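You operate a simulated robot arm through the tools that you are given. There is no shell and no other tool.

You run a simulated robot arm. Do the job below in one go: nothing can be reset, and whatever is moved stays where it is left.

## Task
Put things in order on the top of the table by the fence. At the end: the cream bay card (marked "NEXT") from the top of the table by the fence stands where the cream sample card stood; the clean card in green stands where the cream filter box (marked "Y275") stood; the small beige tub (marked "7.9 %") from the top of the table by the fence stands where the clean card in green stood; the cream sample card stands where the small beige tub stood; the cream filter box from the top of the table by the fence stands on top of the green dust pan; whatever was shut is shut again. Leave all else as you found it, and nothing knocked over.

Only the result counts: the job must be done as asked and must still hold three seconds after the hand-in. Knocking over, shifting, dropping, spilling or breaking anything else fails it.

## Robot
A 6-joint arm with a two-finger gripper, fixed in place. Base frame: the origin is at the foot of the arm, x ahead of it, y to its left, z up; the work surface is at about z = 860. Units: mm, degrees, N and s.
With the tool pointing down near the work surface it reaches from about 140 to 680 mm from the base axis. Its first joint turns from -66.0 to 66.0 degrees. Payload 2.45 kg.
The tool frame sits at the grasp point between the pads (the TCP): z along the fingers, y along the line on which they close. The tips reach 30 mm beyond it. Largest opening 106 mm; the body of the gripper starts 79 mm behind the TCP.
Orientation is that of the tool frame in the base frame, as a unit quaternion [x, y, z, w]. With the fingers straight down and closing along the base's y, the tool's x points along the base's -x, its y along +y and its z along -z.

## Interface
- The arm moves only by the tool nudge_tool. Its argument "steps" is a list of rows, each an object (a shift or turn left out is 0, a gripper value left out holds the last) with "linear": the shift along the tool's x, y, z in mm, a list of three; "dr": the turn, a rotation vector about the tool's x, y, z in degrees, a list of three. In form: [{"linear": [tx, ty, tz], "dr": [wx, wy, wz]}, ...]. A call has 1 to 20 rows; each row is the pose to reach, as a shift and turn from the pose commanded when the call began, along the tool's axes at that moment. "hand" is the opening, from 0 (shut) to 1 (fully open), set as the call begins (left out, the last holds). A row lasts 0.2 s, in which the tool goes at most 50 mm and 8.6 degrees; a call with a longer step from one row to the next is refused whole, and so is a gripper value outside its range. A pose out of reach is approached as far as the arm can. The call stops where the force on the tool passes 40 N (or 10 N more than at its start, if that is more) or the arm is blocked; 0.2 s more then pass. Each finger travels about 153 mm/s and halts on what it meets, pressing with about 30 N; the grip force reading is that of the motor and also rises with nothing between the fingers. The clock runs only during rows and for 0.2 s after the last one: add rows that repeat a pose to give the fingers time. The reply holds the time, the measured pose of the TCP, the force on the tool along the base axes, the opening and the grip force, in the units named above and with some noise, with the torque about the TCP (base axes, N m) and any sound that the robot's microphone picked up.
- Cameras (640 x 400 px; columns grow to the right, rows downward): "scene" is fixed at [42, 401.6, 1405.9]; the picture's right is [-0.89, -0.45, 0.00], its down [-0.24, 0.48, -0.84] and it looks along [0.38, -0.75, -0.54] (base axes); focal length 350 px, centre (320, 200). "wrist" rides on the gripper at [76, -2, -106] in the tool frame; the picture's right is [0.02, 1.00, 0.00], its down [-0.78, 0.02, -0.62] and it looks along [-0.62, 0.01, 0.78] (tool axes); focal length 247 px, centre (320, 200). There is no depth. A picture from a camera that has moved, and an enlarged one, comes with that camera's place and axes in the base frame and with its lens.
- grab_frame(camera): a new picture of that camera. No time passes.
- inspect(camera, box): a new picture of the part [left, top, right, bottom] of that camera's present view, enlarged. No time passes.
- sign_off(): hands the job in; it is judged then, once.

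Nothing tells you positions but the pictures and the camera data. Unless the task says otherwise, let go and move clear before handing in.

The tools are called after "Emit:" as name(argument=value, ...) on one line, values as JSON. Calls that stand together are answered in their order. nudge_tool: Moves the arm, as the interface text tells. Its arguments: {"type":"object","properties":{"steps":{"type":"array","items":{"type":"object","properties":{"linear":{"type":"array","items":{"type":"number"}},"dr":{"type":"array","items":{"type":"number"}}}}},"hand":{"type":"number"}},"required":["steps"]} The other tools are called the same way: grab_frame (camera) takes a picture; inspect (camera, box) takes an enlarged picture of a part of a camera's view; sign_off () hands the job in.

At the start:

```text
clock: 0.0
tool_pos: [396.0, -191.7, 1139.4]
tcp_rot: [0.0, 1.0, 0.0, 0.002]
ft_force: [-0.3, -0.2, -0.2]
wrist_torque: [0.04, 0.03, -0.01]
width: 105.9
grasp_force: 0.0
```

scene: 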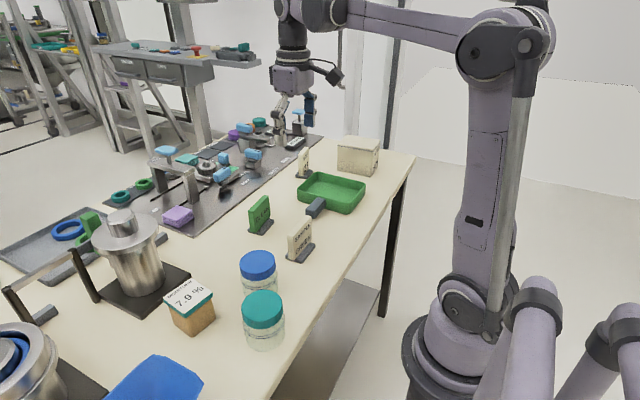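
wrist: 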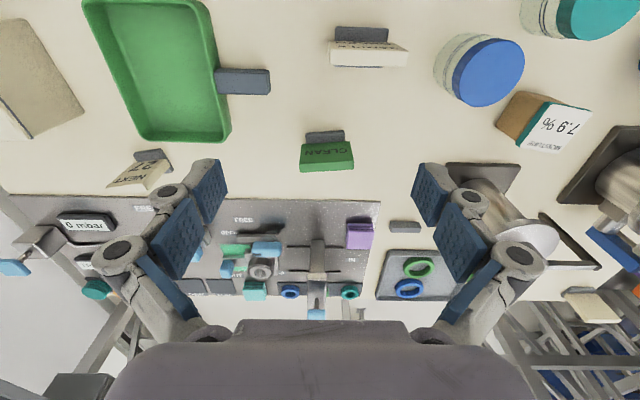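

I see a table with a green dust pan, three cards (NEXT, CLEAN, SAMPLE), a beige tub and a cream box. I'll look closer before moving anything.

Emit:
inspect(camera="scene", box=[220, 120, 420, 270])

Emit:
inspect(camera="scene", box=[140, 230, 320, 360])

Emit:
inspect(camera="wrist", box=[0, 0, 320, 200])

Emit:
inspect(camera="wrist", box=[280, 0, 640, 225])

```text
2.67 times, centred on (320, 195) of scene
camera zoom: at [42.0, 401.6, 1405.9], right [-0.89, -0.45, 0.0], down [-0.24, 0.48, -0.84], along [0.38, -0.75, -0.54], focal length 934 px, centre (320, 213)
```

zoom: 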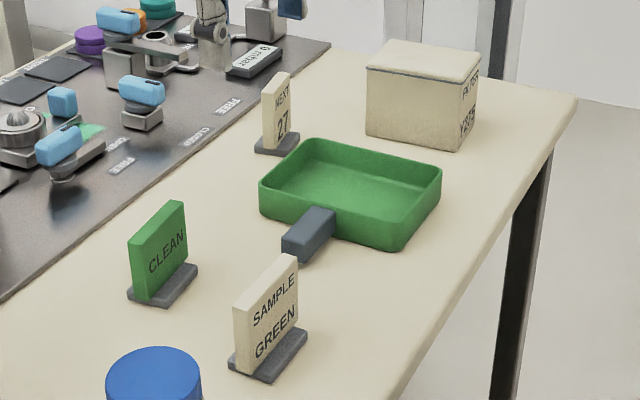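

```text
3.08 times, centred on (230, 295) of scene
camera zoom: at [42.0, 401.6, 1405.9], right [-0.89, -0.45, 0.0], down [-0.24, 0.48, -0.84], along [0.38, -0.75, -0.54], focal length 1077 px, centre (597, -92)
```

zoom: 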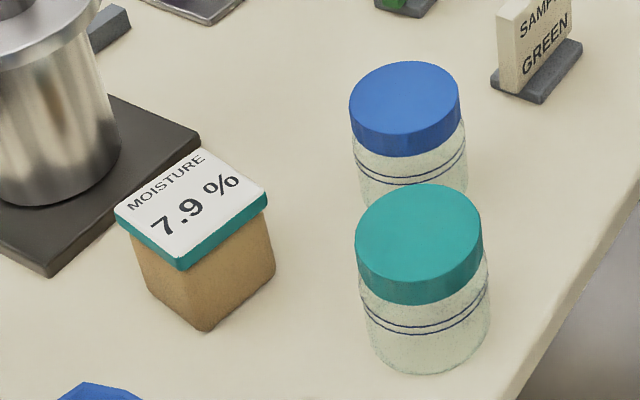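

```text
2.00 times, centred on (160, 100) of wrist
camera zoom: at [319.9, -194.2, 1245.7], right [-0.02, 1.0, 0.0], down [0.78, 0.02, 0.62], along [0.62, 0.01, -0.78], focal length 494 px, centre (640, 400)
```

zoom: 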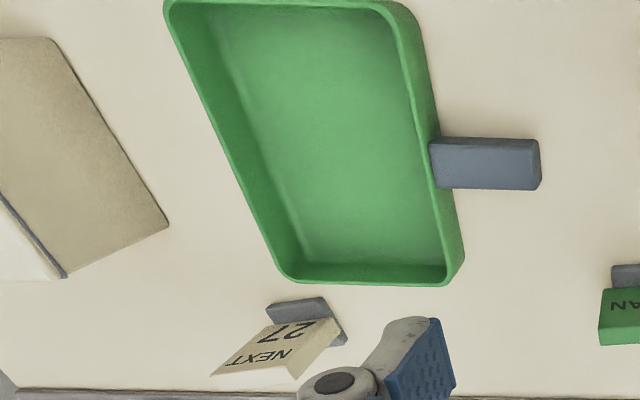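

```text
1.78 times, centred on (460, 112) of wrist
camera zoom: at [319.9, -194.2, 1245.7], right [-0.02, 1.0, 0.0], down [0.78, 0.02, 0.62], along [0.62, 0.01, -0.78], focal length 439 px, centre (71, 356)
```

zoom: 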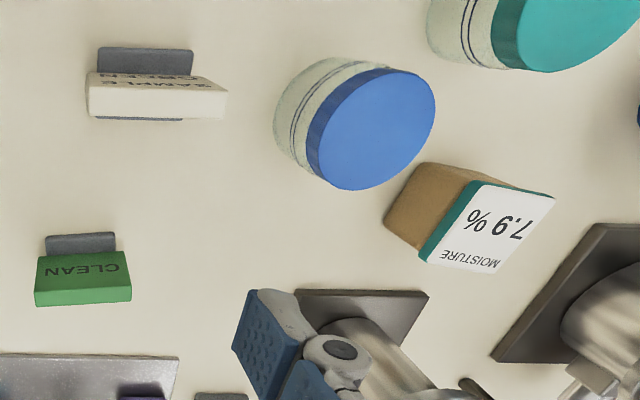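

The box sits near (400, -605), the dust pan near (403, -390), CLEAN near (500, -175), SAMPLE near (365, -138), the tub near (450, 120), and NEXT beyond the pan. I'll turn the wrist camera toward the box and pan, staying high, to measure them better.

Emit:
nudge_tool(steps=[{"linear": [18, -29, 0], "dr": [0, 0, 8]}, {"linear": [36, -58, 0], "dr": [0, 0, 16]}, {"linear": [54, -87, 0], "dr": [0, 0, 24]}, {"linear": [72, -116, 0], "dr": [0, 0, 32]}, {"linear": [90, -145, 0], "dr": [0, 0, 40]}, {"linear": [108, -174, 0], "dr": [0, 0, 48]}, {"linear": [128, -206, 0], "dr": [0, 0, 56]}, {"linear": [128, -206, 0], "dr": [0, 0, 56]}], hand=1)

Emit:
grab_frame(camera="wrist")

Emit:
grab_frame(camera="scene")

```text
clock: 1.8
tool_pos: [267.5, -400.6, 1136.9]
tcp_rot: [0.471, 0.882, 0.001, 0.001]
ft_force: [1.0, -0.4, 0.1]
wrist_torque: [0.01, 0.04, 0.03]
width: 105.9
grasp_force: 0.0
```

```text
taken
camera wrist: at [223.8, -337.3, 1243.6], right [0.82, 0.58, 0.0], down [0.45, -0.64, 0.62], along [0.36, -0.51, -0.78], focal length 247 px, centre (320, 200)
```

wrist: 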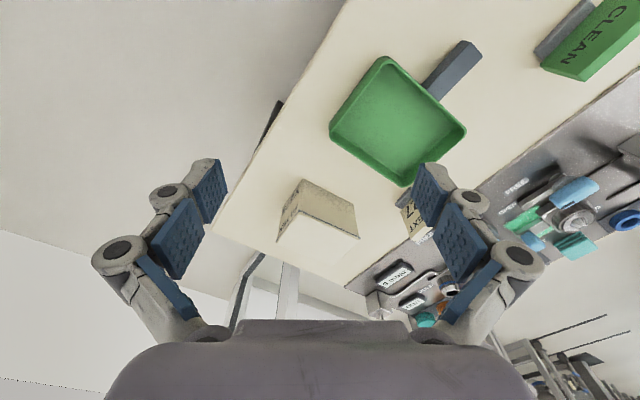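

```text
taken
```

scene: 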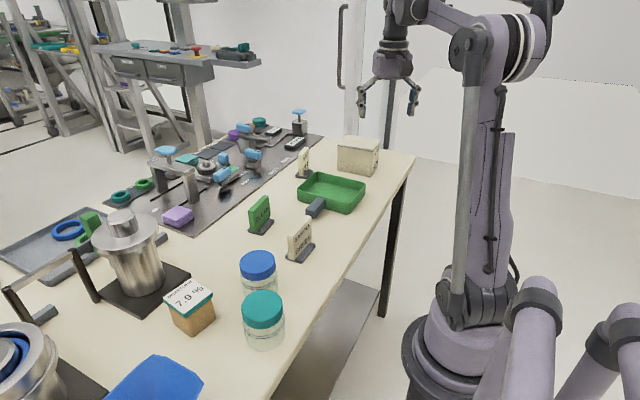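

The view now shows the box, pan and NEXT card from outside the table edge. I'll enlarge to measure corners.

Emit:
inspect(camera="wrist", box=[240, 150, 400, 250])

Emit:
inspect(camera="wrist", box=[310, 30, 502, 150])

Emit:
inspect(camera="scene", box=[280, 120, 400, 220])

```text
4.00 times, centred on (320, 200) of wrist
camera zoom: at [223.8, -337.3, 1243.6], right [0.82, 0.58, 0.0], down [0.45, -0.64, 0.62], along [0.36, -0.51, -0.78], focal length 988 px, centre (320, 200)
```

zoom: 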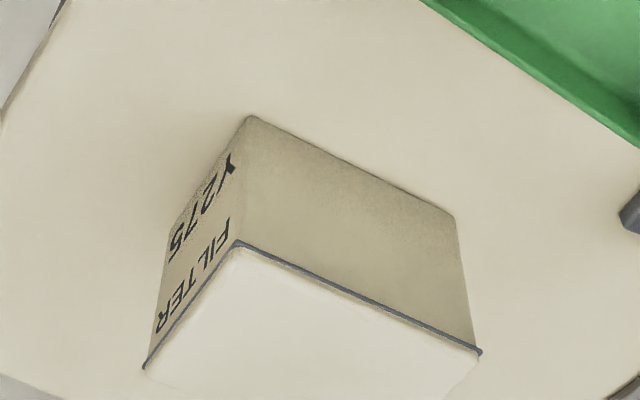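

```text
3.33 times, centred on (406, 90) of wrist
camera zoom: at [223.8, -337.3, 1243.6], right [0.82, 0.58, 0.0], down [0.45, -0.64, 0.62], along [0.36, -0.51, -0.78], focal length 823 px, centre (33, 567)
```

zoom: 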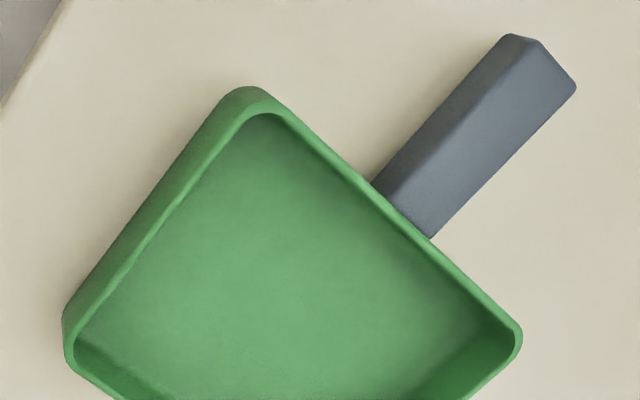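

```text
4.00 times, centred on (340, 170) of scene
camera zoom: at [42.0, 401.6, 1405.9], right [-0.89, -0.45, 0.0], down [-0.24, 0.48, -0.84], along [0.38, -0.75, -0.54], focal length 1401 px, centre (240, 320)
```

zoom: 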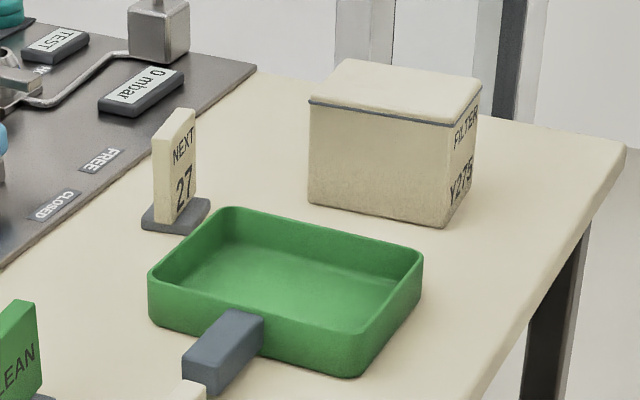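

The box measures about 120 × 86 × 88 mm, centred near (405, -604) with yaw about 3.5°. The pan is about 165 × 120 mm, centred near (403, -391), with its rim around z = 902. The box is far out, so I'll tilt the tool about the closing axis; first I'll line up the yaw.

Emit:
nudge_tool(steps=[{"dr": [0, 0, -7.5]}, {"dr": [0, 0, -15]}, {"dr": [0, 0, -22.5]}, {"dr": [0, 0, -30]}, {"dr": [0, 0, -37.5]}, {"dr": [0, 0, -45]}, {"dr": [0, 0, -52.5]}, {"dr": [0, 0, -59.7]}, {"dr": [0, 0, -59.7]}], hand=1)

```text
clock: 3.8
tool_pos: [266.9, -398.5, 1139.1]
tcp_rot: [-0.033, 0.999, 0.0, 0.002]
ft_force: [-0.4, -0.5, -0.5]
wrist_torque: [-0.01, 0.03, 0.0]
width: 106.2
grasp_force: 0.2
```

Yaw is lined up with the box. Now I'll tilt about 30° and move to a hover above the box, well clear of its top.

Emit:
nudge_tool(steps=[{"dr": [0, -7.5, 0]}, {"dr": [0, -15, 0]}, {"linear": [-20, -36, 17], "dr": [0, -22.5, 0]}, {"linear": [-40, -72, 34], "dr": [0, -30, 0]}, {"linear": [-62, -107, 51], "dr": [0, -30, 0]}, {"linear": [-83, -143, 68], "dr": [0, -30, 0]}, {"linear": [-104, -179, 85], "dr": [0, -30, 0]}, {"linear": [-124, -214, 99], "dr": [0, -30, 0]}, {"linear": [-124, -214, 99], "dr": [0, -30, 0]}], hand=1)

Emit:
grab_frame(camera="wrist")

Emit:
grab_frame(camera="scene")

```text
clock: 5.8
tool_pos: [410.4, -591.3, 1036.3]
tcp_rot: [-0.031, 0.965, 0.008, 0.259]
ft_force: [1.0, 0.4, -0.3]
wrist_torque: [-0.03, 0.02, -0.02]
width: 105.9
grasp_force: 0.2
out of reach, approached as far as the arm can: row 3, 4, 5, 6, 7, 8, 9
```

```text
taken
camera wrist: at [291.0, -600.3, 1090.4], right [-0.08, 1.0, -0.01], down [0.36, 0.04, 0.93], along [0.93, 0.07, -0.37], focal length 247 px, centre (320, 200)
```

wrist: 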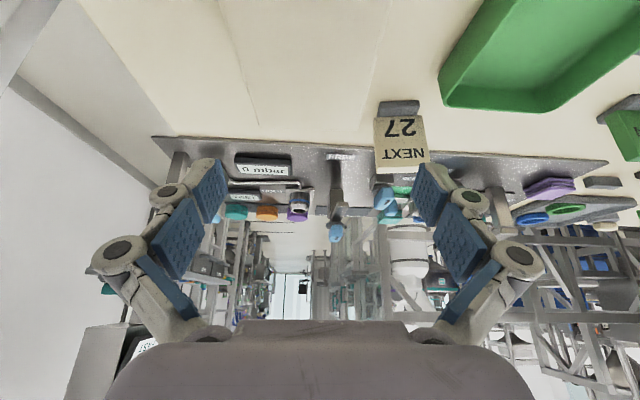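

```text
taken
```

scene: 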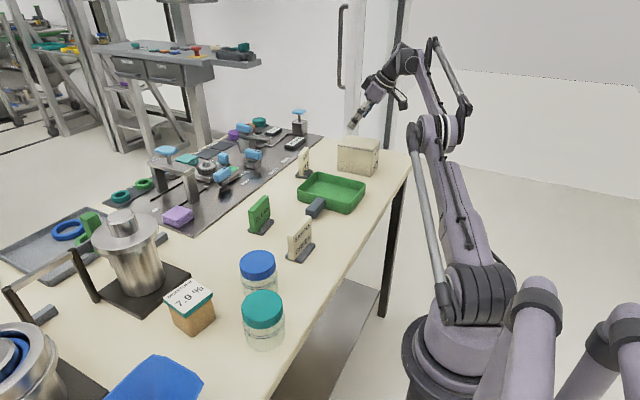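

The arm is stopped about 13 mm short, most likely by the first joint's -66° limit rather than by reach. Reducing the tilt to about 25° should bring it in range.

Emit:
nudge_tool(steps=[{"dr": [0, 2.5, 0]}, {"dr": [0, 5, 0]}, {"dr": [0, 5, 0]}], hand=1)

```text
clock: 6.6
tool_pos: [405.6, -583.3, 1034.2]
tcp_rot: [-0.031, 0.976, 0.006, 0.217]
ft_force: [0.2, 0.4, 1.2]
wrist_torque: [0.02, 0.02, 0.01]
width: 105.8
grasp_force: 0.0
out of reach, approached as far as the arm can: row 1, 2, 3
```

The limit turns out to be reach at this height, and lower down the arm reaches farther. I'll go to about z = 992 with a 29.5° tilt, still above the box top.

Emit:
nudge_tool(steps=[{"linear": [10, 0, 19], "dr": [0, -2, 0]}, {"linear": [19.5, -6, 38], "dr": [0, -4.5, 0]}, {"linear": [19.5, -20.6, 37.2], "dr": [0, -4.5, 0]}, {"linear": [19.5, -20.6, 37.2], "dr": [0, -4.5, 0]}], hand=1)

Emit:
inspect(camera="scene", box=[280, 80, 440, 220])

Emit:
grab_frame(camera="wrist")

```text
clock: 7.6
tool_pos: [412.9, -600.0, 991.5]
tcp_rot: [-0.032, 0.966, 0.008, 0.256]
ft_force: [0.3, 0.6, 0.3]
wrist_torque: [0.02, 0.04, 0.0]
width: 105.9
grasp_force: 0.1
out of reach, approached as far as the arm can: row 3, 4
```

```text
2.86 times, centred on (360, 150) of scene
camera zoom: at [42.0, 401.6, 1405.9], right [-0.89, -0.45, 0.0], down [-0.24, 0.48, -0.84], along [0.38, -0.75, -0.54], focal length 1000 px, centre (206, 343)
```

zoom: 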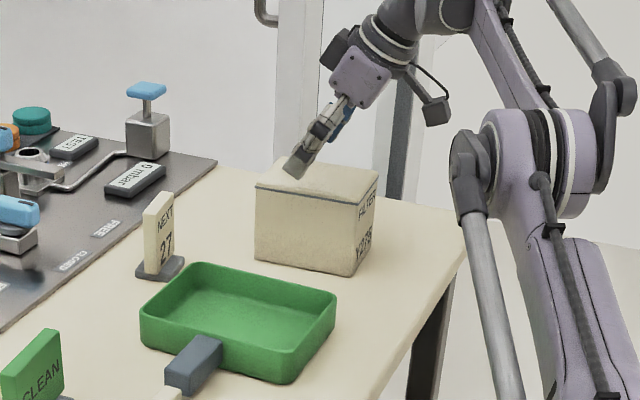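

```text
taken
camera wrist: at [294.6, -609.8, 1046.0], right [-0.08, 1.0, -0.01], down [0.37, 0.04, 0.93], along [0.92, 0.07, -0.37], focal length 247 px, centre (320, 200)
```

wrist: 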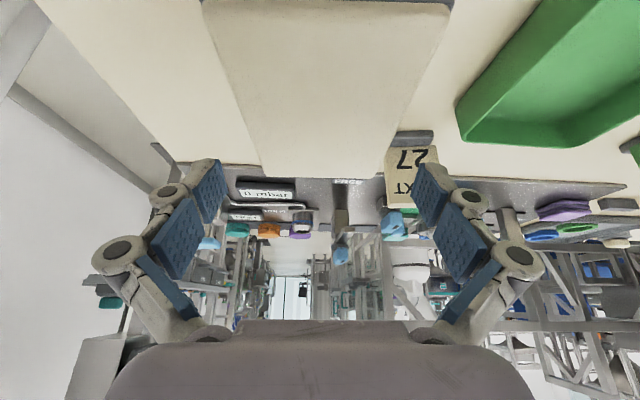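

The fingers hover over the box, but I want to check the measurements against this closer view.

Emit:
inspect(camera="wrist", box=[160, 0, 480, 200])

Emit:
inspect(camera="scene", box=[325, 110, 405, 180])

```text
2.00 times, centred on (320, 100) of wrist
camera zoom: at [294.6, -609.8, 1046.0], right [-0.08, 1.0, -0.01], down [0.37, 0.04, 0.93], along [0.92, 0.07, -0.37], focal length 494 px, centre (320, 400)
```

zoom: 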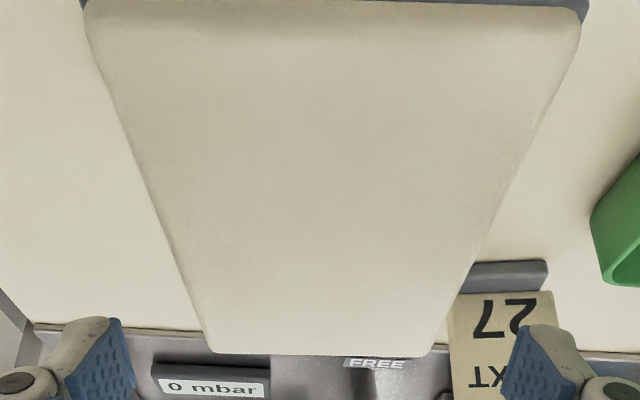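

```text
5.71 times, centred on (365, 145) of scene
camera zoom: at [42.0, 401.6, 1405.9], right [-0.89, -0.45, 0.0], down [-0.24, 0.48, -0.84], along [0.38, -0.75, -0.54], focal length 2001 px, centre (63, 514)
```

zoom: 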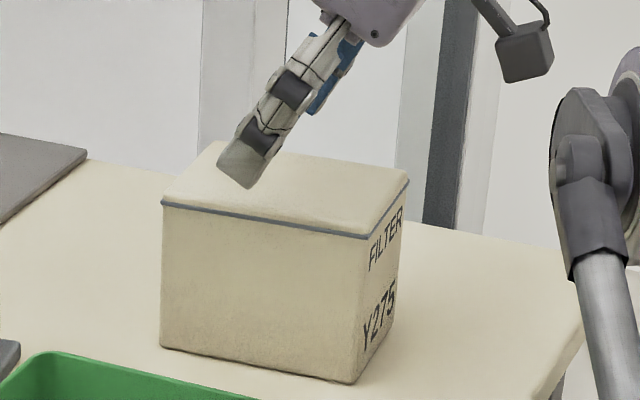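

The box lid is slightly domed (top about z = 957, seam about 950), and the fingers straddle it with about 8–10 mm to spare on each side. I'll descend straight to about z = 933 with the hand open.

Emit:
nudge_tool(steps=[{"linear": [7.2, 1, 12.7]}, {"linear": [14.4, 1.5, 25.4]}, {"linear": [21.7, 1.5, 38.1]}, {"linear": [28.9, 1.5, 50.9]}, {"linear": [28.9, 1.5, 50.9]}], hand=1)

Emit:
inspect(camera="scene", box=[325, 110, 405, 180])

Emit:
grab_frame(camera="wrist")

```text
clock: 8.8
tool_pos: [412.7, -599.8, 933.5]
tcp_rot: [-0.031, 0.966, 0.008, 0.256]
ft_force: [0.4, -0.5, 0.1]
wrist_torque: [0.04, -0.01, 0.01]
width: 105.9
grasp_force: 0.0
```

```text
5.71 times, centred on (365, 145) of scene
camera zoom: at [42.0, 401.6, 1405.9], right [-0.89, -0.45, 0.0], down [-0.24, 0.48, -0.84], along [0.38, -0.75, -0.54], focal length 2001 px, centre (63, 514)
```

zoom: 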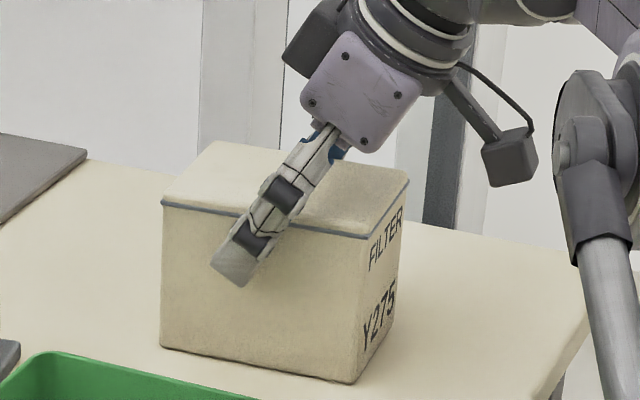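

```text
taken
camera wrist: at [295.0, -608.4, 988.0], right [-0.08, 1.0, -0.01], down [0.37, 0.04, 0.93], along [0.93, 0.07, -0.37], focal length 247 px, centre (320, 200)
```

wrist: 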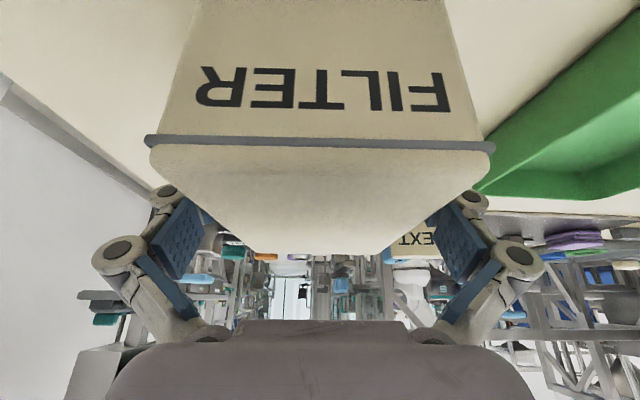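

The fingers straddle the box body below the seam. I'll close on it.

Emit:
nudge_tool(steps=[{"linear": [0, 0, 0]}, {"linear": [0, 0, 0]}, {"linear": [0, 0, 0]}, {"linear": [0, 0, 0]}], hand=0)

Emit:
grab_frame(camera="wrist")

Emit:
inspect(camera="scene", box=[325, 110, 405, 180])

```text
clock: 9.8
tool_pos: [411.9, -598.7, 933.4]
tcp_rot: [-0.031, 0.966, 0.008, 0.256]
ft_force: [-1.3, -0.8, 4.0]
wrist_torque: [-0.3, -0.28, -0.04]
width: 84.3
grasp_force: 30.0
```

```text
taken
camera wrist: at [294.9, -608.4, 988.4], right [-0.08, 1.0, -0.01], down [0.37, 0.04, 0.93], along [0.93, 0.07, -0.37], focal length 247 px, centre (320, 200)
```

wrist: 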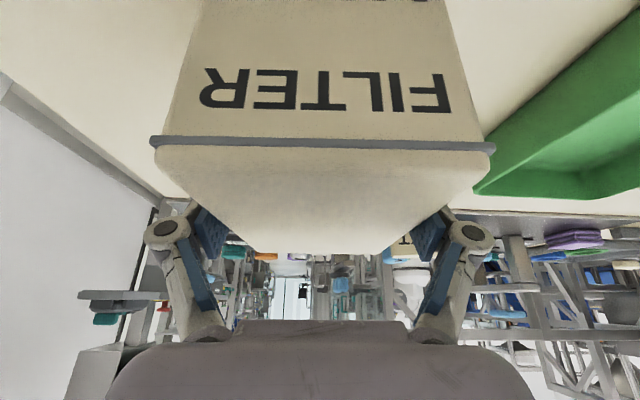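

```text
5.71 times, centred on (365, 145) of scene
camera zoom: at [41.9, 401.7, 1405.9], right [-0.89, -0.45, 0.0], down [-0.24, 0.48, -0.84], along [0.38, -0.75, -0.54], focal length 2001 px, centre (63, 514)
```

zoom: 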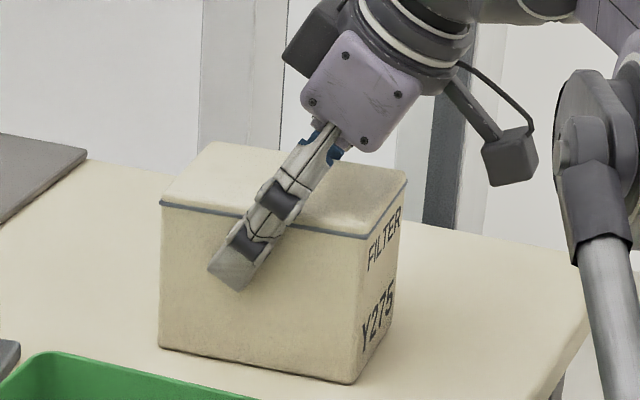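

The box is held at 84.3 mm. I'll lift a little to check that the whole box comes up, lid included.

Emit:
nudge_tool(steps=[{"linear": [-5, 0, -8.7]}, {"linear": [-10, 0, -17.4]}, {"linear": [-14.9, 0, -26]}, {"linear": [-14.9, 0, -26]}])

Emit:
inspect(camera="scene", box=[280, 80, 440, 220])

```text
clock: 10.8
tool_pos: [413.2, -597.9, 963.6]
tcp_rot: [-0.031, 0.966, 0.008, 0.256]
ft_force: [0.4, 0.6, -2.9]
wrist_torque: [0.0, -0.06, 0.0]
width: 84.6
grasp_force: 30.2
```

```text
2.86 times, centred on (360, 150) of scene
camera zoom: at [42.0, 401.5, 1405.9], right [-0.89, -0.45, 0.0], down [-0.24, 0.48, -0.84], along [0.38, -0.75, -0.54], focal length 1000 px, centre (206, 343)
```

zoom: 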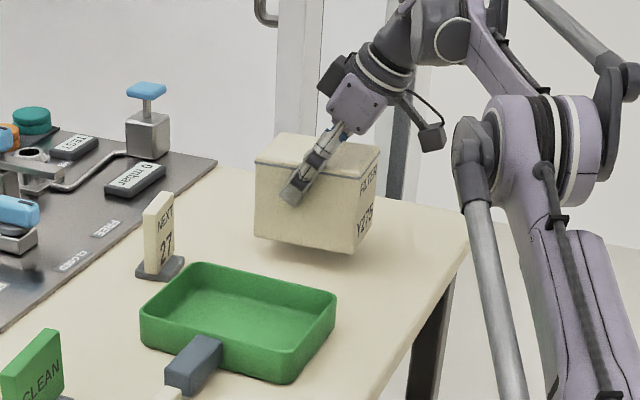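

The whole box is lifted with its lid on. I'll carry it over the pan at a height well above the rim.

Emit:
nudge_tool(steps=[{"linear": [-12.2, 32.9, -17.2]}, {"linear": [-23.2, 77.9, -34.5]}, {"linear": [-26, 120, -35], "dr": [0.5, 0, 0.9]}, {"linear": [-29, 163, -35], "dr": [1, 0, 1.8]}, {"linear": [-31.8, 206.7, -35.3], "dr": [1.59, 0, 2.78]}, {"linear": [-31.8, 206.7, -35.3], "dr": [1.59, 0, 2.78]}, {"linear": [-31.8, 206.7, -35.3], "dr": [1.59, 0, 2.78]}])

Emit:
inspect(camera="scene", box=[260, 80, 420, 220])

Emit:
grab_frame(camera="wrist")

```text
clock: 12.4
tool_pos: [408.7, -391.1, 1007.4]
tcp_rot: [-0.004, 0.967, 0.0, 0.256]
ft_force: [0.3, 0.4, -3.0]
wrist_torque: [0.0, -0.01, -0.03]
width: 84.6
grasp_force: 29.8
```

```text
2.86 times, centred on (340, 150) of scene
camera zoom: at [42.0, 401.6, 1405.9], right [-0.89, -0.45, 0.0], down [-0.24, 0.48, -0.84], along [0.38, -0.75, -0.54], focal length 1000 px, centre (263, 343)
```

zoom: 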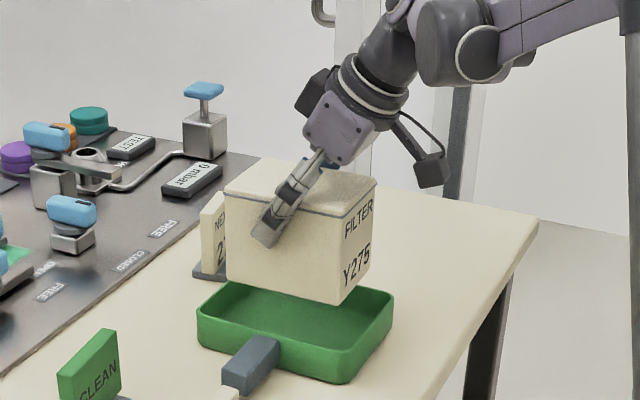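

```text
taken
camera wrist: at [290.5, -394.3, 1062.0], right [-0.03, 1.0, -0.01], down [0.37, 0.02, 0.93], along [0.93, 0.02, -0.37], focal length 247 px, centre (320, 200)
```

wrist: 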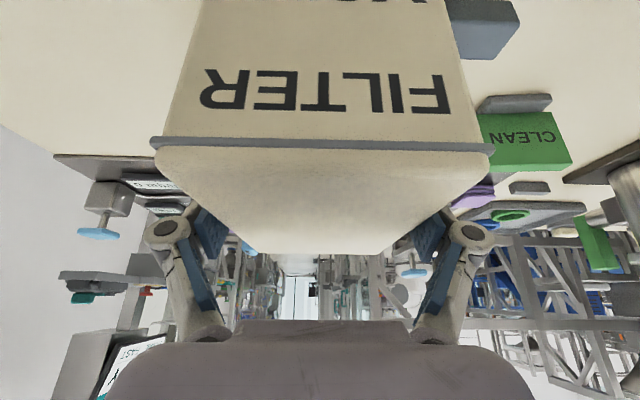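

The box hangs above the pan, nearly centred. I'll make a small correction and lower it to just above the rim to check.

Emit:
nudge_tool(steps=[{"linear": [5, -1.9, 11]}, {"linear": [9.1, -1.9, 20.6]}, {"linear": [9.1, -1.9, 20.6]}])

Emit:
inspect(camera="scene", box=[290, 140, 380, 220])

Emit:
inspect(camera="wrist", box=[120, 0, 520, 160])

```text
clock: 13.2
tool_pos: [411.4, -394.6, 985.9]
tcp_rot: [-0.005, 0.967, 0.002, 0.256]
ft_force: [0.0, 0.6, -3.6]
wrist_torque: [0.01, -0.02, -0.01]
width: 84.4
grasp_force: 29.8
```

```text
5.00 times, centred on (335, 180) of scene
camera zoom: at [42.0, 401.5, 1405.9], right [-0.89, -0.45, 0.0], down [-0.24, 0.48, -0.84], along [0.38, -0.75, -0.54], focal length 1751 px, centre (245, 300)
```

zoom: 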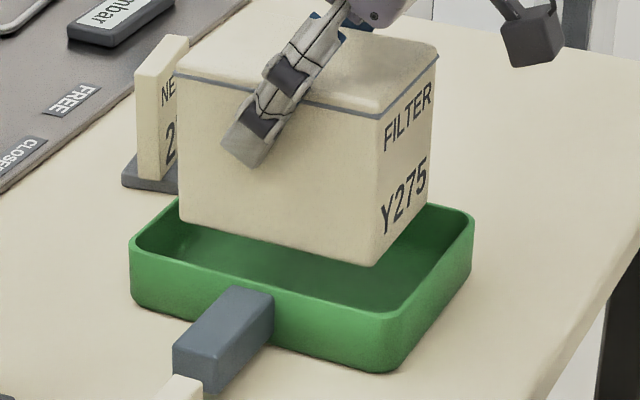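

```text
1.60 times, centred on (320, 80) of wrist
camera zoom: at [293.2, -396.3, 1040.3], right [-0.03, 1.0, -0.01], down [0.37, 0.02, 0.93], along [0.93, 0.02, -0.37], focal length 395 px, centre (320, 392)
```

zoom: 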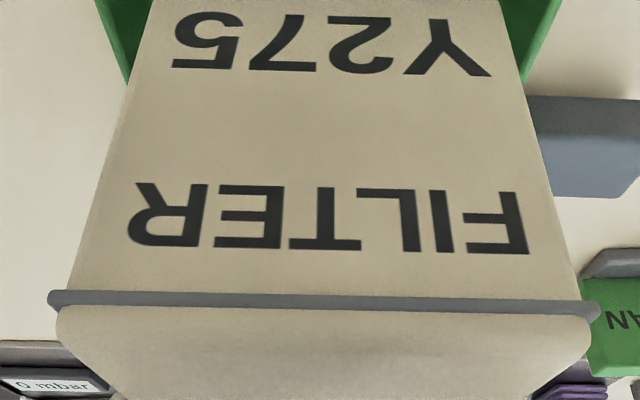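

The box is symmetric over the pan with clear margins. I'll lower it to just above the pan floor.

Emit:
nudge_tool(steps=[{"linear": [5.1, 0, 8.9]}, {"linear": [10.1, 0, 17.8]}, {"linear": [15.2, 0, 26.7]}, {"linear": [20.3, 0, 35.6]}, {"linear": [20.3, 0, 35.6]}])

Emit:
inspect(camera="scene", box=[290, 140, 380, 220])

```text
clock: 14.4
tool_pos: [411.5, -393.6, 945.8]
tcp_rot: [-0.004, 0.966, 0.002, 0.257]
ft_force: [0.1, -0.2, -2.6]
wrist_torque: [0.0, -0.01, -0.02]
width: 84.5
grasp_force: 30.2
```

```text
5.00 times, centred on (335, 180) of scene
camera zoom: at [42.0, 401.5, 1405.9], right [-0.89, -0.45, 0.0], down [-0.24, 0.48, -0.84], along [0.38, -0.75, -0.54], focal length 1751 px, centre (245, 300)
```

zoom: 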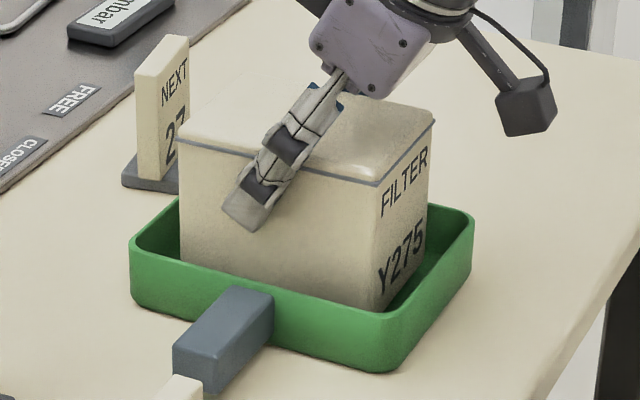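

The box is inside the pan rim with clearance all round. I'll ease it down gently to find the floor.

Emit:
nudge_tool(steps=[{"linear": [1, 0, 1.74]}, {"linear": [2, 0, 3.5]}, {"linear": [3, 0, 5.2]}, {"linear": [3, 0, 5.2]}])

```text
clock: 15.4
tool_pos: [411.8, -393.7, 940.5]
tcp_rot: [-0.004, 0.967, 0.001, 0.256]
ft_force: [0.2, 0.5, -3.2]
wrist_torque: [0.02, -0.01, 0.0]
width: 84.4
grasp_force: 29.9
```

Emit:
nudge_tool(steps=[{"linear": [0.5, 0, 0.87]}, {"linear": [1, 0, 1.74]}, {"linear": [1.5, 0, 2.6]}, {"linear": [1.5, 0, 2.6]}])

Emit:
inspect(camera="scene", box=[290, 140, 380, 220])

```text
clock: 16.4
tool_pos: [412.5, -394.1, 937.0]
tcp_rot: [-0.004, 0.966, 0.001, 0.257]
ft_force: [-1.9, 1.2, 17.1]
wrist_torque: [0.01, -0.2, -0.04]
width: 84.8
grasp_force: 30.2
```

```text
5.00 times, centred on (335, 180) of scene
camera zoom: at [41.7, 401.8, 1405.8], right [-0.89, -0.45, 0.0], down [-0.24, 0.48, -0.84], along [0.38, -0.75, -0.54], focal length 1751 px, centre (245, 300)
```

zoom: 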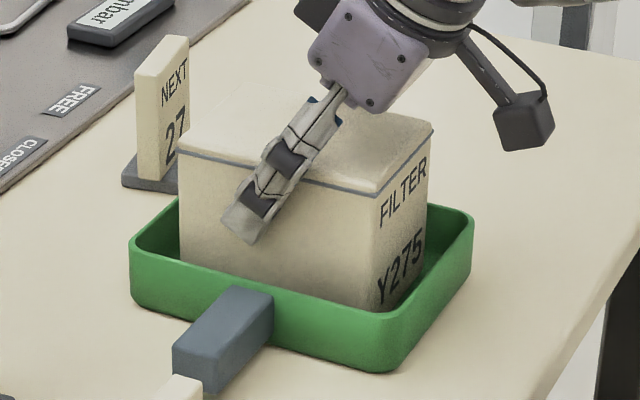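

The box is on the pan floor (17 N contact). I'll ease the pressure, then open just a little so the fingers don't reach the rim.

Emit:
nudge_tool(steps=[{"linear": [-0.5, 0, -0.87]}, {"linear": [-0.5, 0, -0.87]}])

Emit:
nudge_tool(steps=[{"linear": [0, 0, 0]}, {"linear": [0, 0, 0]}, {"linear": [0, 0, 0]}], hand=0.88)

Emit:
grab_frame(camera="wrist")

```text
clock: 17.0
tool_pos: [413.4, -392.7, 938.9]
tcp_rot: [-0.005, 0.967, 0.002, 0.255]
ft_force: [-0.8, 0.3, 6.0]
wrist_torque: [0.05, -0.38, 0.02]
width: 84.4
grasp_force: 30.4
```

```text
clock: 17.8
tool_pos: [411.9, -393.9, 937.4]
tcp_rot: [-0.004, 0.967, 0.001, 0.256]
ft_force: [-0.3, 0.7, -0.4]
wrist_torque: [0.0, 0.01, -0.03]
width: 93.2
grasp_force: 0.0
```

```text
taken
camera wrist: at [293.9, -396.6, 993.0], right [-0.03, 1.0, -0.01], down [0.37, 0.02, 0.93], along [0.93, 0.02, -0.37], focal length 247 px, centre (320, 200)
```

wrist: 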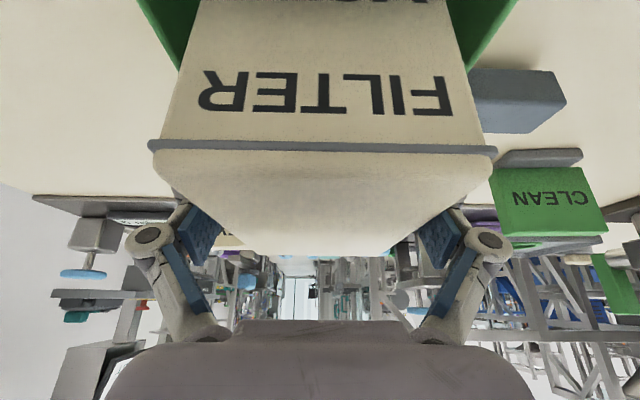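

Released cleanly. I'll lift straight up clear of the box.

Emit:
nudge_tool(steps=[{"linear": [-7, 0, -12.2]}, {"linear": [-14.9, 0, -26]}, {"linear": [-24.8, 0, -43.4]}, {"linear": [-39.6, 0, -69.5]}, {"linear": [-59.5, 0, -104.2]}, {"linear": [-59.5, 0, -104.2]}])

Emit:
inspect(camera="scene", box=[240, 130, 400, 270])

Emit:
grab_frame(camera="wrist")

```text
clock: 19.2
tool_pos: [413.2, -394.3, 1058.7]
tcp_rot: [-0.004, 0.967, 0.001, 0.256]
ft_force: [-0.2, 0.7, 0.2]
wrist_torque: [0.0, 0.03, 0.01]
width: 93.1
grasp_force: 0.0
```

```text
2.86 times, centred on (320, 200) of scene
camera zoom: at [42.0, 401.6, 1405.9], right [-0.89, -0.45, 0.0], down [-0.24, 0.48, -0.84], along [0.38, -0.75, -0.54], focal length 1000 px, centre (320, 200)
```

zoom: 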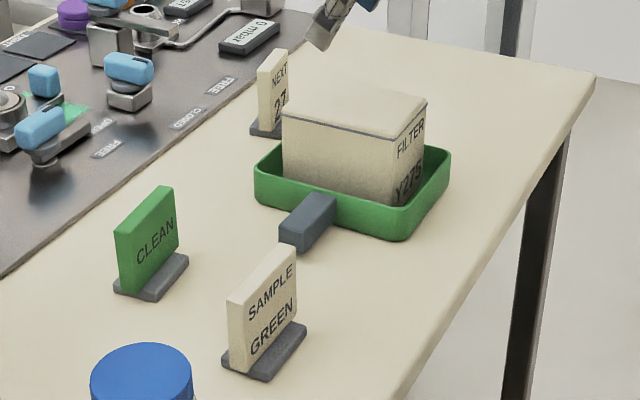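

```text
taken
camera wrist: at [294.5, -396.2, 1113.7], right [-0.03, 1.0, -0.01], down [0.37, 0.02, 0.93], along [0.93, 0.02, -0.37], focal length 247 px, centre (320, 200)
```

wrist: 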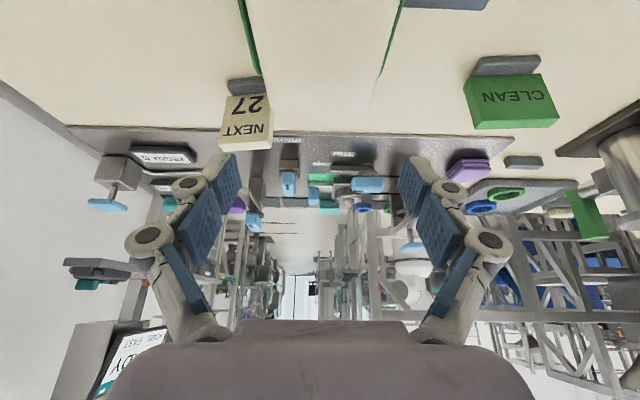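

The box stands in the pan and nothing else moved. Next is the CLEAN card; I'll bring the tool upright and view CLEAN and SAMPLE from closer.

Emit:
nudge_tool(steps=[{"linear": [11.8, 40, -6.7], "dr": [0, 5, 0]}, {"linear": [23.6, 80, -13.4], "dr": [0, 10, 0]}, {"linear": [35.4, 120, -20.2], "dr": [0, 15, 0]}, {"linear": [47.2, 160, -27], "dr": [0, 20, 0]}, {"linear": [59, 200, -33.7], "dr": [0, 25, 0]}, {"linear": [70.7, 239.5, -40.4], "dr": [0, 29.7, 0]}, {"linear": [70.7, 239.5, -40.4], "dr": [0, 29.7, 0]}], hand=1)

Emit:
grab_frame(camera="wrist")

Emit:
inspect(camera="wrist", box=[200, 60, 440, 210])

Emit:
inspect(camera="wrist", box=[240, 0, 400, 100])

```text
clock: 20.8
tool_pos: [327.9, -152.9, 1057.8]
tcp_rot: [-0.004, 1.0, 0.0, -0.001]
ft_force: [0.7, 0.4, -0.4]
wrist_torque: [-0.02, -0.04, 0.03]
width: 106.3
grasp_force: 0.0
```

```text
taken
camera wrist: at [252.0, -155.3, 1164.2], right [-0.03, 1.0, 0.0], down [0.78, 0.02, 0.62], along [0.62, 0.02, -0.78], focal length 247 px, centre (320, 200)
```

wrist: 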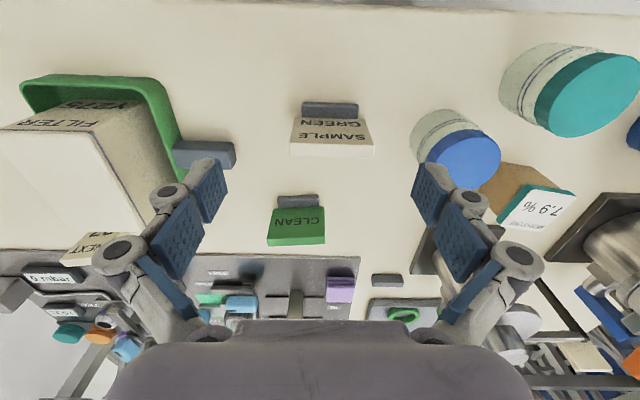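

```text
2.67 times, centred on (320, 135) of wrist
camera zoom: at [252.0, -155.3, 1164.2], right [-0.03, 1.0, 0.0], down [0.78, 0.02, 0.62], along [0.62, 0.02, -0.78], focal length 659 px, centre (320, 373)
```

zoom: 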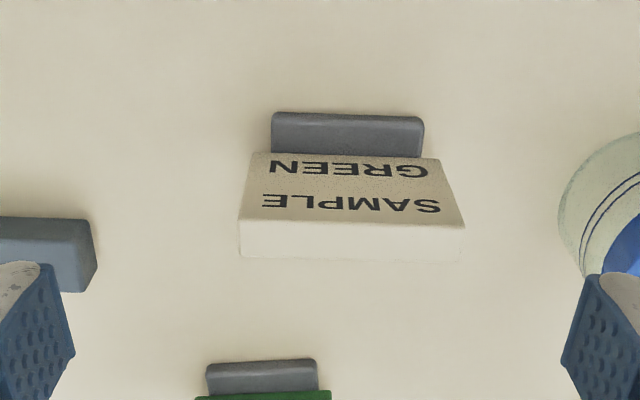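

```text
4.00 times, centred on (320, 50) of wrist
camera zoom: at [252.0, -155.3, 1164.2], right [-0.03, 1.0, 0.0], down [0.78, 0.02, 0.62], along [0.62, 0.02, -0.78], focal length 988 px, centre (320, 800)
```

zoom: 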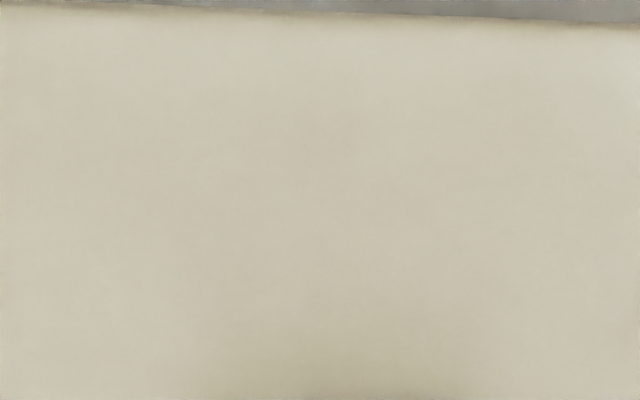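

SAMPLE stands near (367, -140) and CLEAN near (505, -180) with about 5° of yaw. I'll rotate the tool so the fingers close across the card thickness and hover to view CLEAN.

Emit:
nudge_tool(steps=[{"linear": [-17, 6, 5], "dr": [0, 0, 8.5]}, {"linear": [-34, 11, 10], "dr": [0, 0, 17]}, {"linear": [-52, 17, 14], "dr": [0, 0, 25.5]}, {"linear": [-69, 23, 19], "dr": [0, 0, 34]}, {"linear": [-86, 28, 24], "dr": [0, 0, 42.5]}, {"linear": [-103, 34, 29], "dr": [0, 0, 51]}, {"linear": [-121, 40, 34], "dr": [0, 0, 59.5]}, {"linear": [-138, 45, 38], "dr": [0, 0, 68]}, {"linear": [-155, 51, 43], "dr": [0, 0, 76.5]}, {"linear": [-172.5, 56.6, 48], "dr": [0, 0, 85]}, {"linear": [-172.5, 56.6, 48], "dr": [0, 0, 85]}], hand=1)

Emit:
grab_frame(camera="wrist")

Emit:
inspect(camera="wrist", box=[240, 120, 400, 220])

```text
clock: 23.2
tool_pos: [500.1, -96.1, 1010.3]
tcp_rot: [0.673, 0.74, 0.0, 0.0]
ft_force: [-0.6, 0.1, -0.5]
wrist_torque: [-0.01, -0.01, 0.02]
width: 106.2
grasp_force: 0.1
```

```text
taken
camera wrist: at [492.1, -20.7, 1116.7], right [0.99, 0.12, 0.0], down [0.09, -0.78, 0.62], along [0.07, -0.62, -0.78], focal length 247 px, centre (320, 200)
```

wrist: 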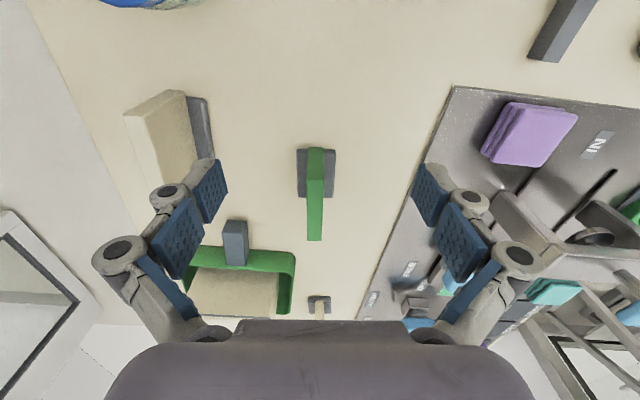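

```text
4.00 times, centred on (320, 170) of wrist
camera zoom: at [492.1, -20.7, 1116.7], right [0.99, 0.12, 0.0], down [0.09, -0.78, 0.62], along [0.07, -0.62, -0.78], focal length 988 px, centre (320, 320)
```

zoom: 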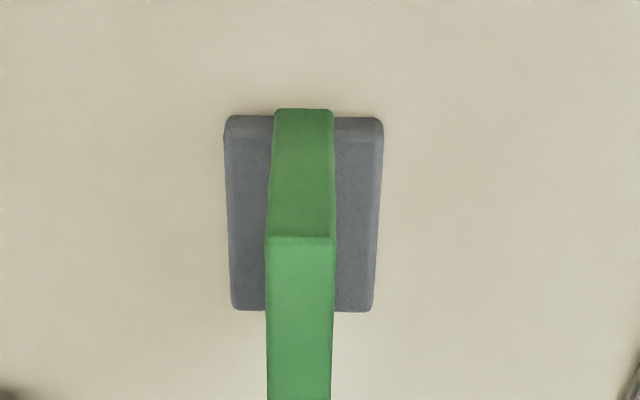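

CLEAN's foot centre is at about (505.5, -183), yaw about 5.5°, with the plate top near z = 930. I'll tilt 18° (needed for the far placement) and hover above it with a narrower opening.

Emit:
nudge_tool(steps=[{"linear": [-22, -0.7, 9], "dr": [0, -6, 0]}, {"linear": [-44, -1.5, 18], "dr": [0, -12, 0]}, {"linear": [-66, -2.2, 26], "dr": [0, -18, 0]}, {"linear": [-87.2, -2.9, 35], "dr": [0, -18, 0]}, {"linear": [-87.2, -2.9, 35], "dr": [0, -18, 0]}], hand=0.55)

Emit:
grab_frame(camera="wrist")

Emit:
inspect(camera="scene", box=[200, 140, 320, 260])

```text
clock: 24.4
tool_pos: [506.9, -182.9, 976.2]
tcp_rot: [0.664, 0.731, -0.105, 0.116]
ft_force: [1.4, 0.8, -0.7]
wrist_torque: [-0.03, 0.02, -0.01]
width: 58.2
grasp_force: 0.0
```

```text
taken
camera wrist: at [495.8, -77.9, 1053.1], right [0.99, 0.12, -0.01], down [0.07, -0.55, 0.83], along [0.09, -0.83, -0.55], focal length 247 px, centre (320, 200)
```

wrist: 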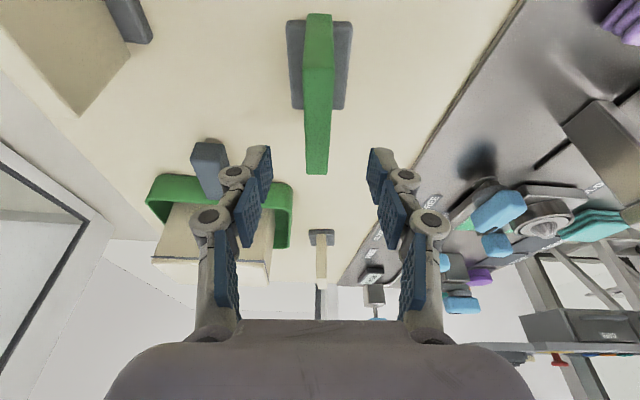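

```text
3.33 times, centred on (260, 200) of scene
camera zoom: at [42.0, 401.6, 1405.9], right [-0.89, -0.45, 0.0], down [-0.24, 0.48, -0.84], along [0.38, -0.75, -0.54], focal length 1167 px, centre (520, 200)
```

zoom: 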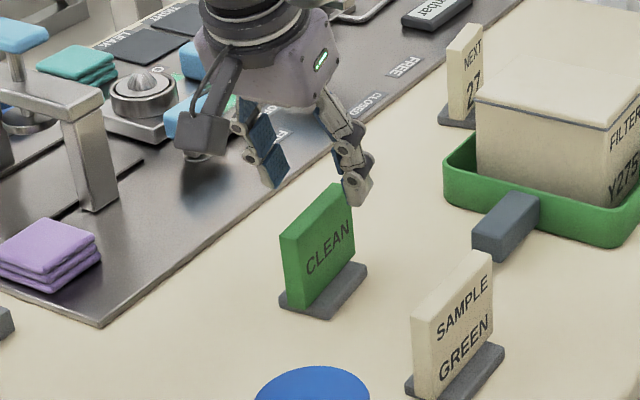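

The fingers are centred over the card. I'll descend and then close on the plate.

Emit:
nudge_tool(steps=[{"linear": [5, -0.6, 16]}, {"linear": [10, -1.2, 32]}, {"linear": [15.5, -1.2, 48]}, {"linear": [20.8, -1.2, 63.7]}, {"linear": [20.8, -1.2, 63.7]}], hand=0.55)

Emit:
inspect(camera="scene", box=[200, 140, 320, 260])

```text
clock: 25.6
tool_pos: [503.9, -182.6, 907.8]
tcp_rot: [0.664, 0.731, -0.106, 0.116]
ft_force: [-1.3, -1.2, 0.5]
wrist_torque: [-0.01, 0.02, 0.0]
width: 58.3
grasp_force: 0.0
```

```text
3.33 times, centred on (260, 200) of scene
camera zoom: at [41.9, 401.6, 1405.9], right [-0.89, -0.45, 0.0], down [-0.24, 0.48, -0.84], along [0.38, -0.75, -0.54], focal length 1167 px, centre (520, 200)
```

zoom: 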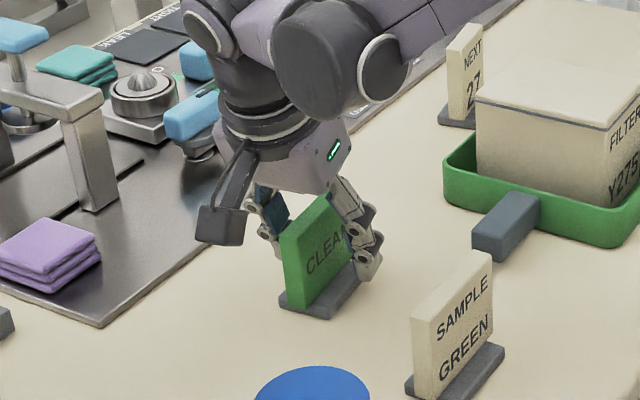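

Emit:
nudge_tool(steps=[{"linear": [0, 0, 0]}, {"linear": [0, 0, 0]}, {"linear": [0, 0, 0]}, {"linear": [0, 0, 0]}], hand=0)

Emit:
grab_frame(camera="wrist")

Emit:
inspect(camera="scene", box=[200, 140, 320, 260])

```text
clock: 26.6
tool_pos: [503.8, -183.6, 908.1]
tcp_rot: [0.664, 0.731, -0.104, 0.116]
ft_force: [0.5, -0.3, -0.4]
wrist_torque: [-0.05, -0.05, 0.02]
width: 15.2
grasp_force: 29.9
```

```text
taken
camera wrist: at [493.0, -78.4, 986.4], right [0.99, 0.12, -0.01], down [0.07, -0.55, 0.83], along [0.09, -0.83, -0.55], focal length 247 px, centre (320, 200)
```

wrist: 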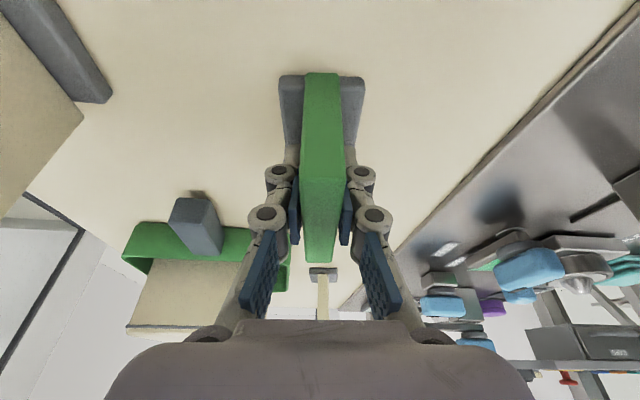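

```text
3.33 times, centred on (260, 200) of scene
camera zoom: at [42.0, 401.6, 1405.9], right [-0.89, -0.45, 0.0], down [-0.24, 0.48, -0.84], along [0.38, -0.75, -0.54], focal length 1167 px, centre (520, 200)
```

zoom: 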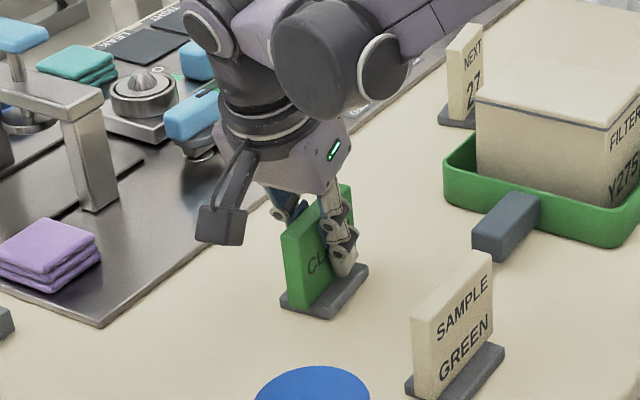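

CLEAN is gripped squarely (15.2 mm). I'll lift it straight up, high enough to pass over the box.

Emit:
nudge_tool(steps=[{"linear": [-4.6, 0, -14.3]}, {"linear": [-15.4, 0, -47.5]}, {"linear": [-27.3, 0, -84]}, {"linear": [-39.2, 0, -120.8]}, {"linear": [-39.2, 0, -120.8]}])

Emit:
grab_frame(camera="scene")

```text
clock: 27.8
tool_pos: [505.4, -184.3, 1038.1]
tcp_rot: [0.664, 0.731, -0.105, 0.116]
ft_force: [0.6, 0.4, -1.1]
wrist_torque: [0.0, -0.04, 0.01]
width: 15.0
grasp_force: 29.7
```

```text
taken
```

scene: 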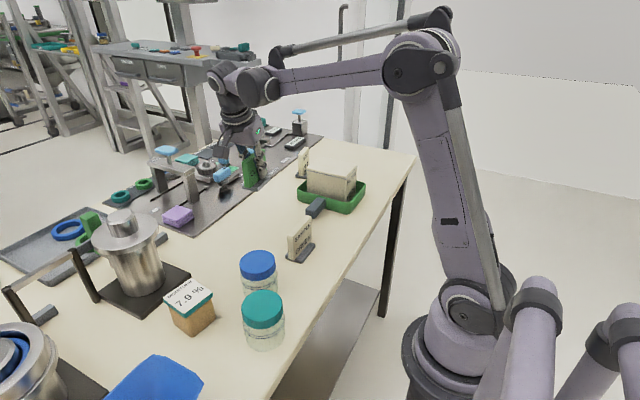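

Lifted cleanly. Now I'll carry it high over the box toward the box's old place.

Emit:
nudge_tool(steps=[{"linear": [-38.3, -14, 13]}, {"linear": [-76.5, -28, 25.9]}, {"linear": [-114.8, -42, 38.9]}, {"linear": [-153.1, -56, 51.9]}, {"linear": [-191.4, -70, 64.9]}, {"linear": [-229.6, -83.9, 77.8]}, {"linear": [-267.9, -97.9, 90.8]}, {"linear": [-306.2, -111.9, 103.8]}, {"linear": [-344.4, -125.9, 116.7]}, {"linear": [-382.7, -139.9, 129.7]}, {"linear": [-382.7, -139.9, 129.7]}])

Emit:
grab_frame(camera="scene")

Emit:
grab_frame(camera="wrist")

```text
clock: 30.2
tool_pos: [402.6, -600.5, 1029.3]
tcp_rot: [0.664, 0.731, -0.105, 0.117]
ft_force: [0.7, 0.5, -0.8]
wrist_torque: [0.02, -0.01, -0.01]
width: 14.9
grasp_force: 29.8
```

```text
taken
```

scene: 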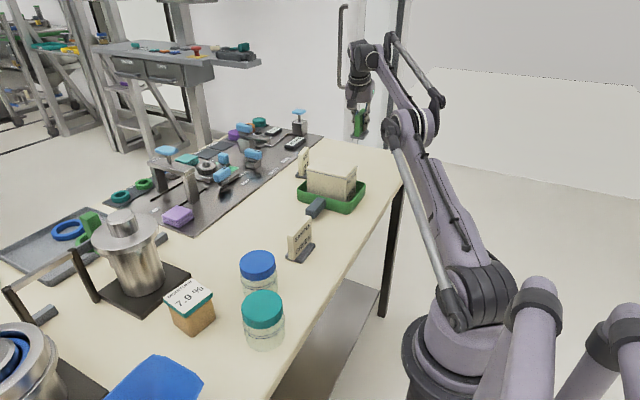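

```text
taken
camera wrist: at [392.0, -494.6, 1106.9], right [0.99, 0.12, -0.01], down [0.07, -0.55, 0.83], along [0.09, -0.83, -0.55], focal length 247 px, centre (320, 200)
```

wrist: 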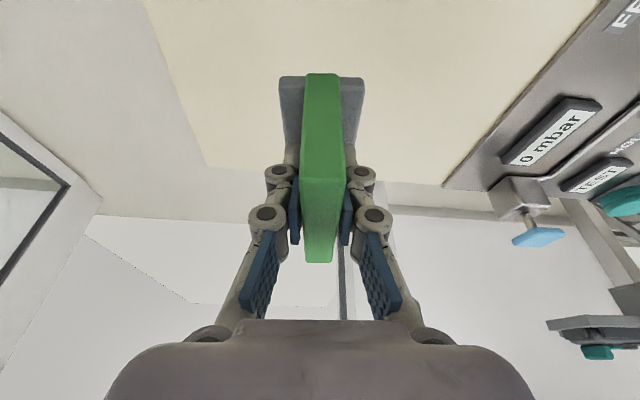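

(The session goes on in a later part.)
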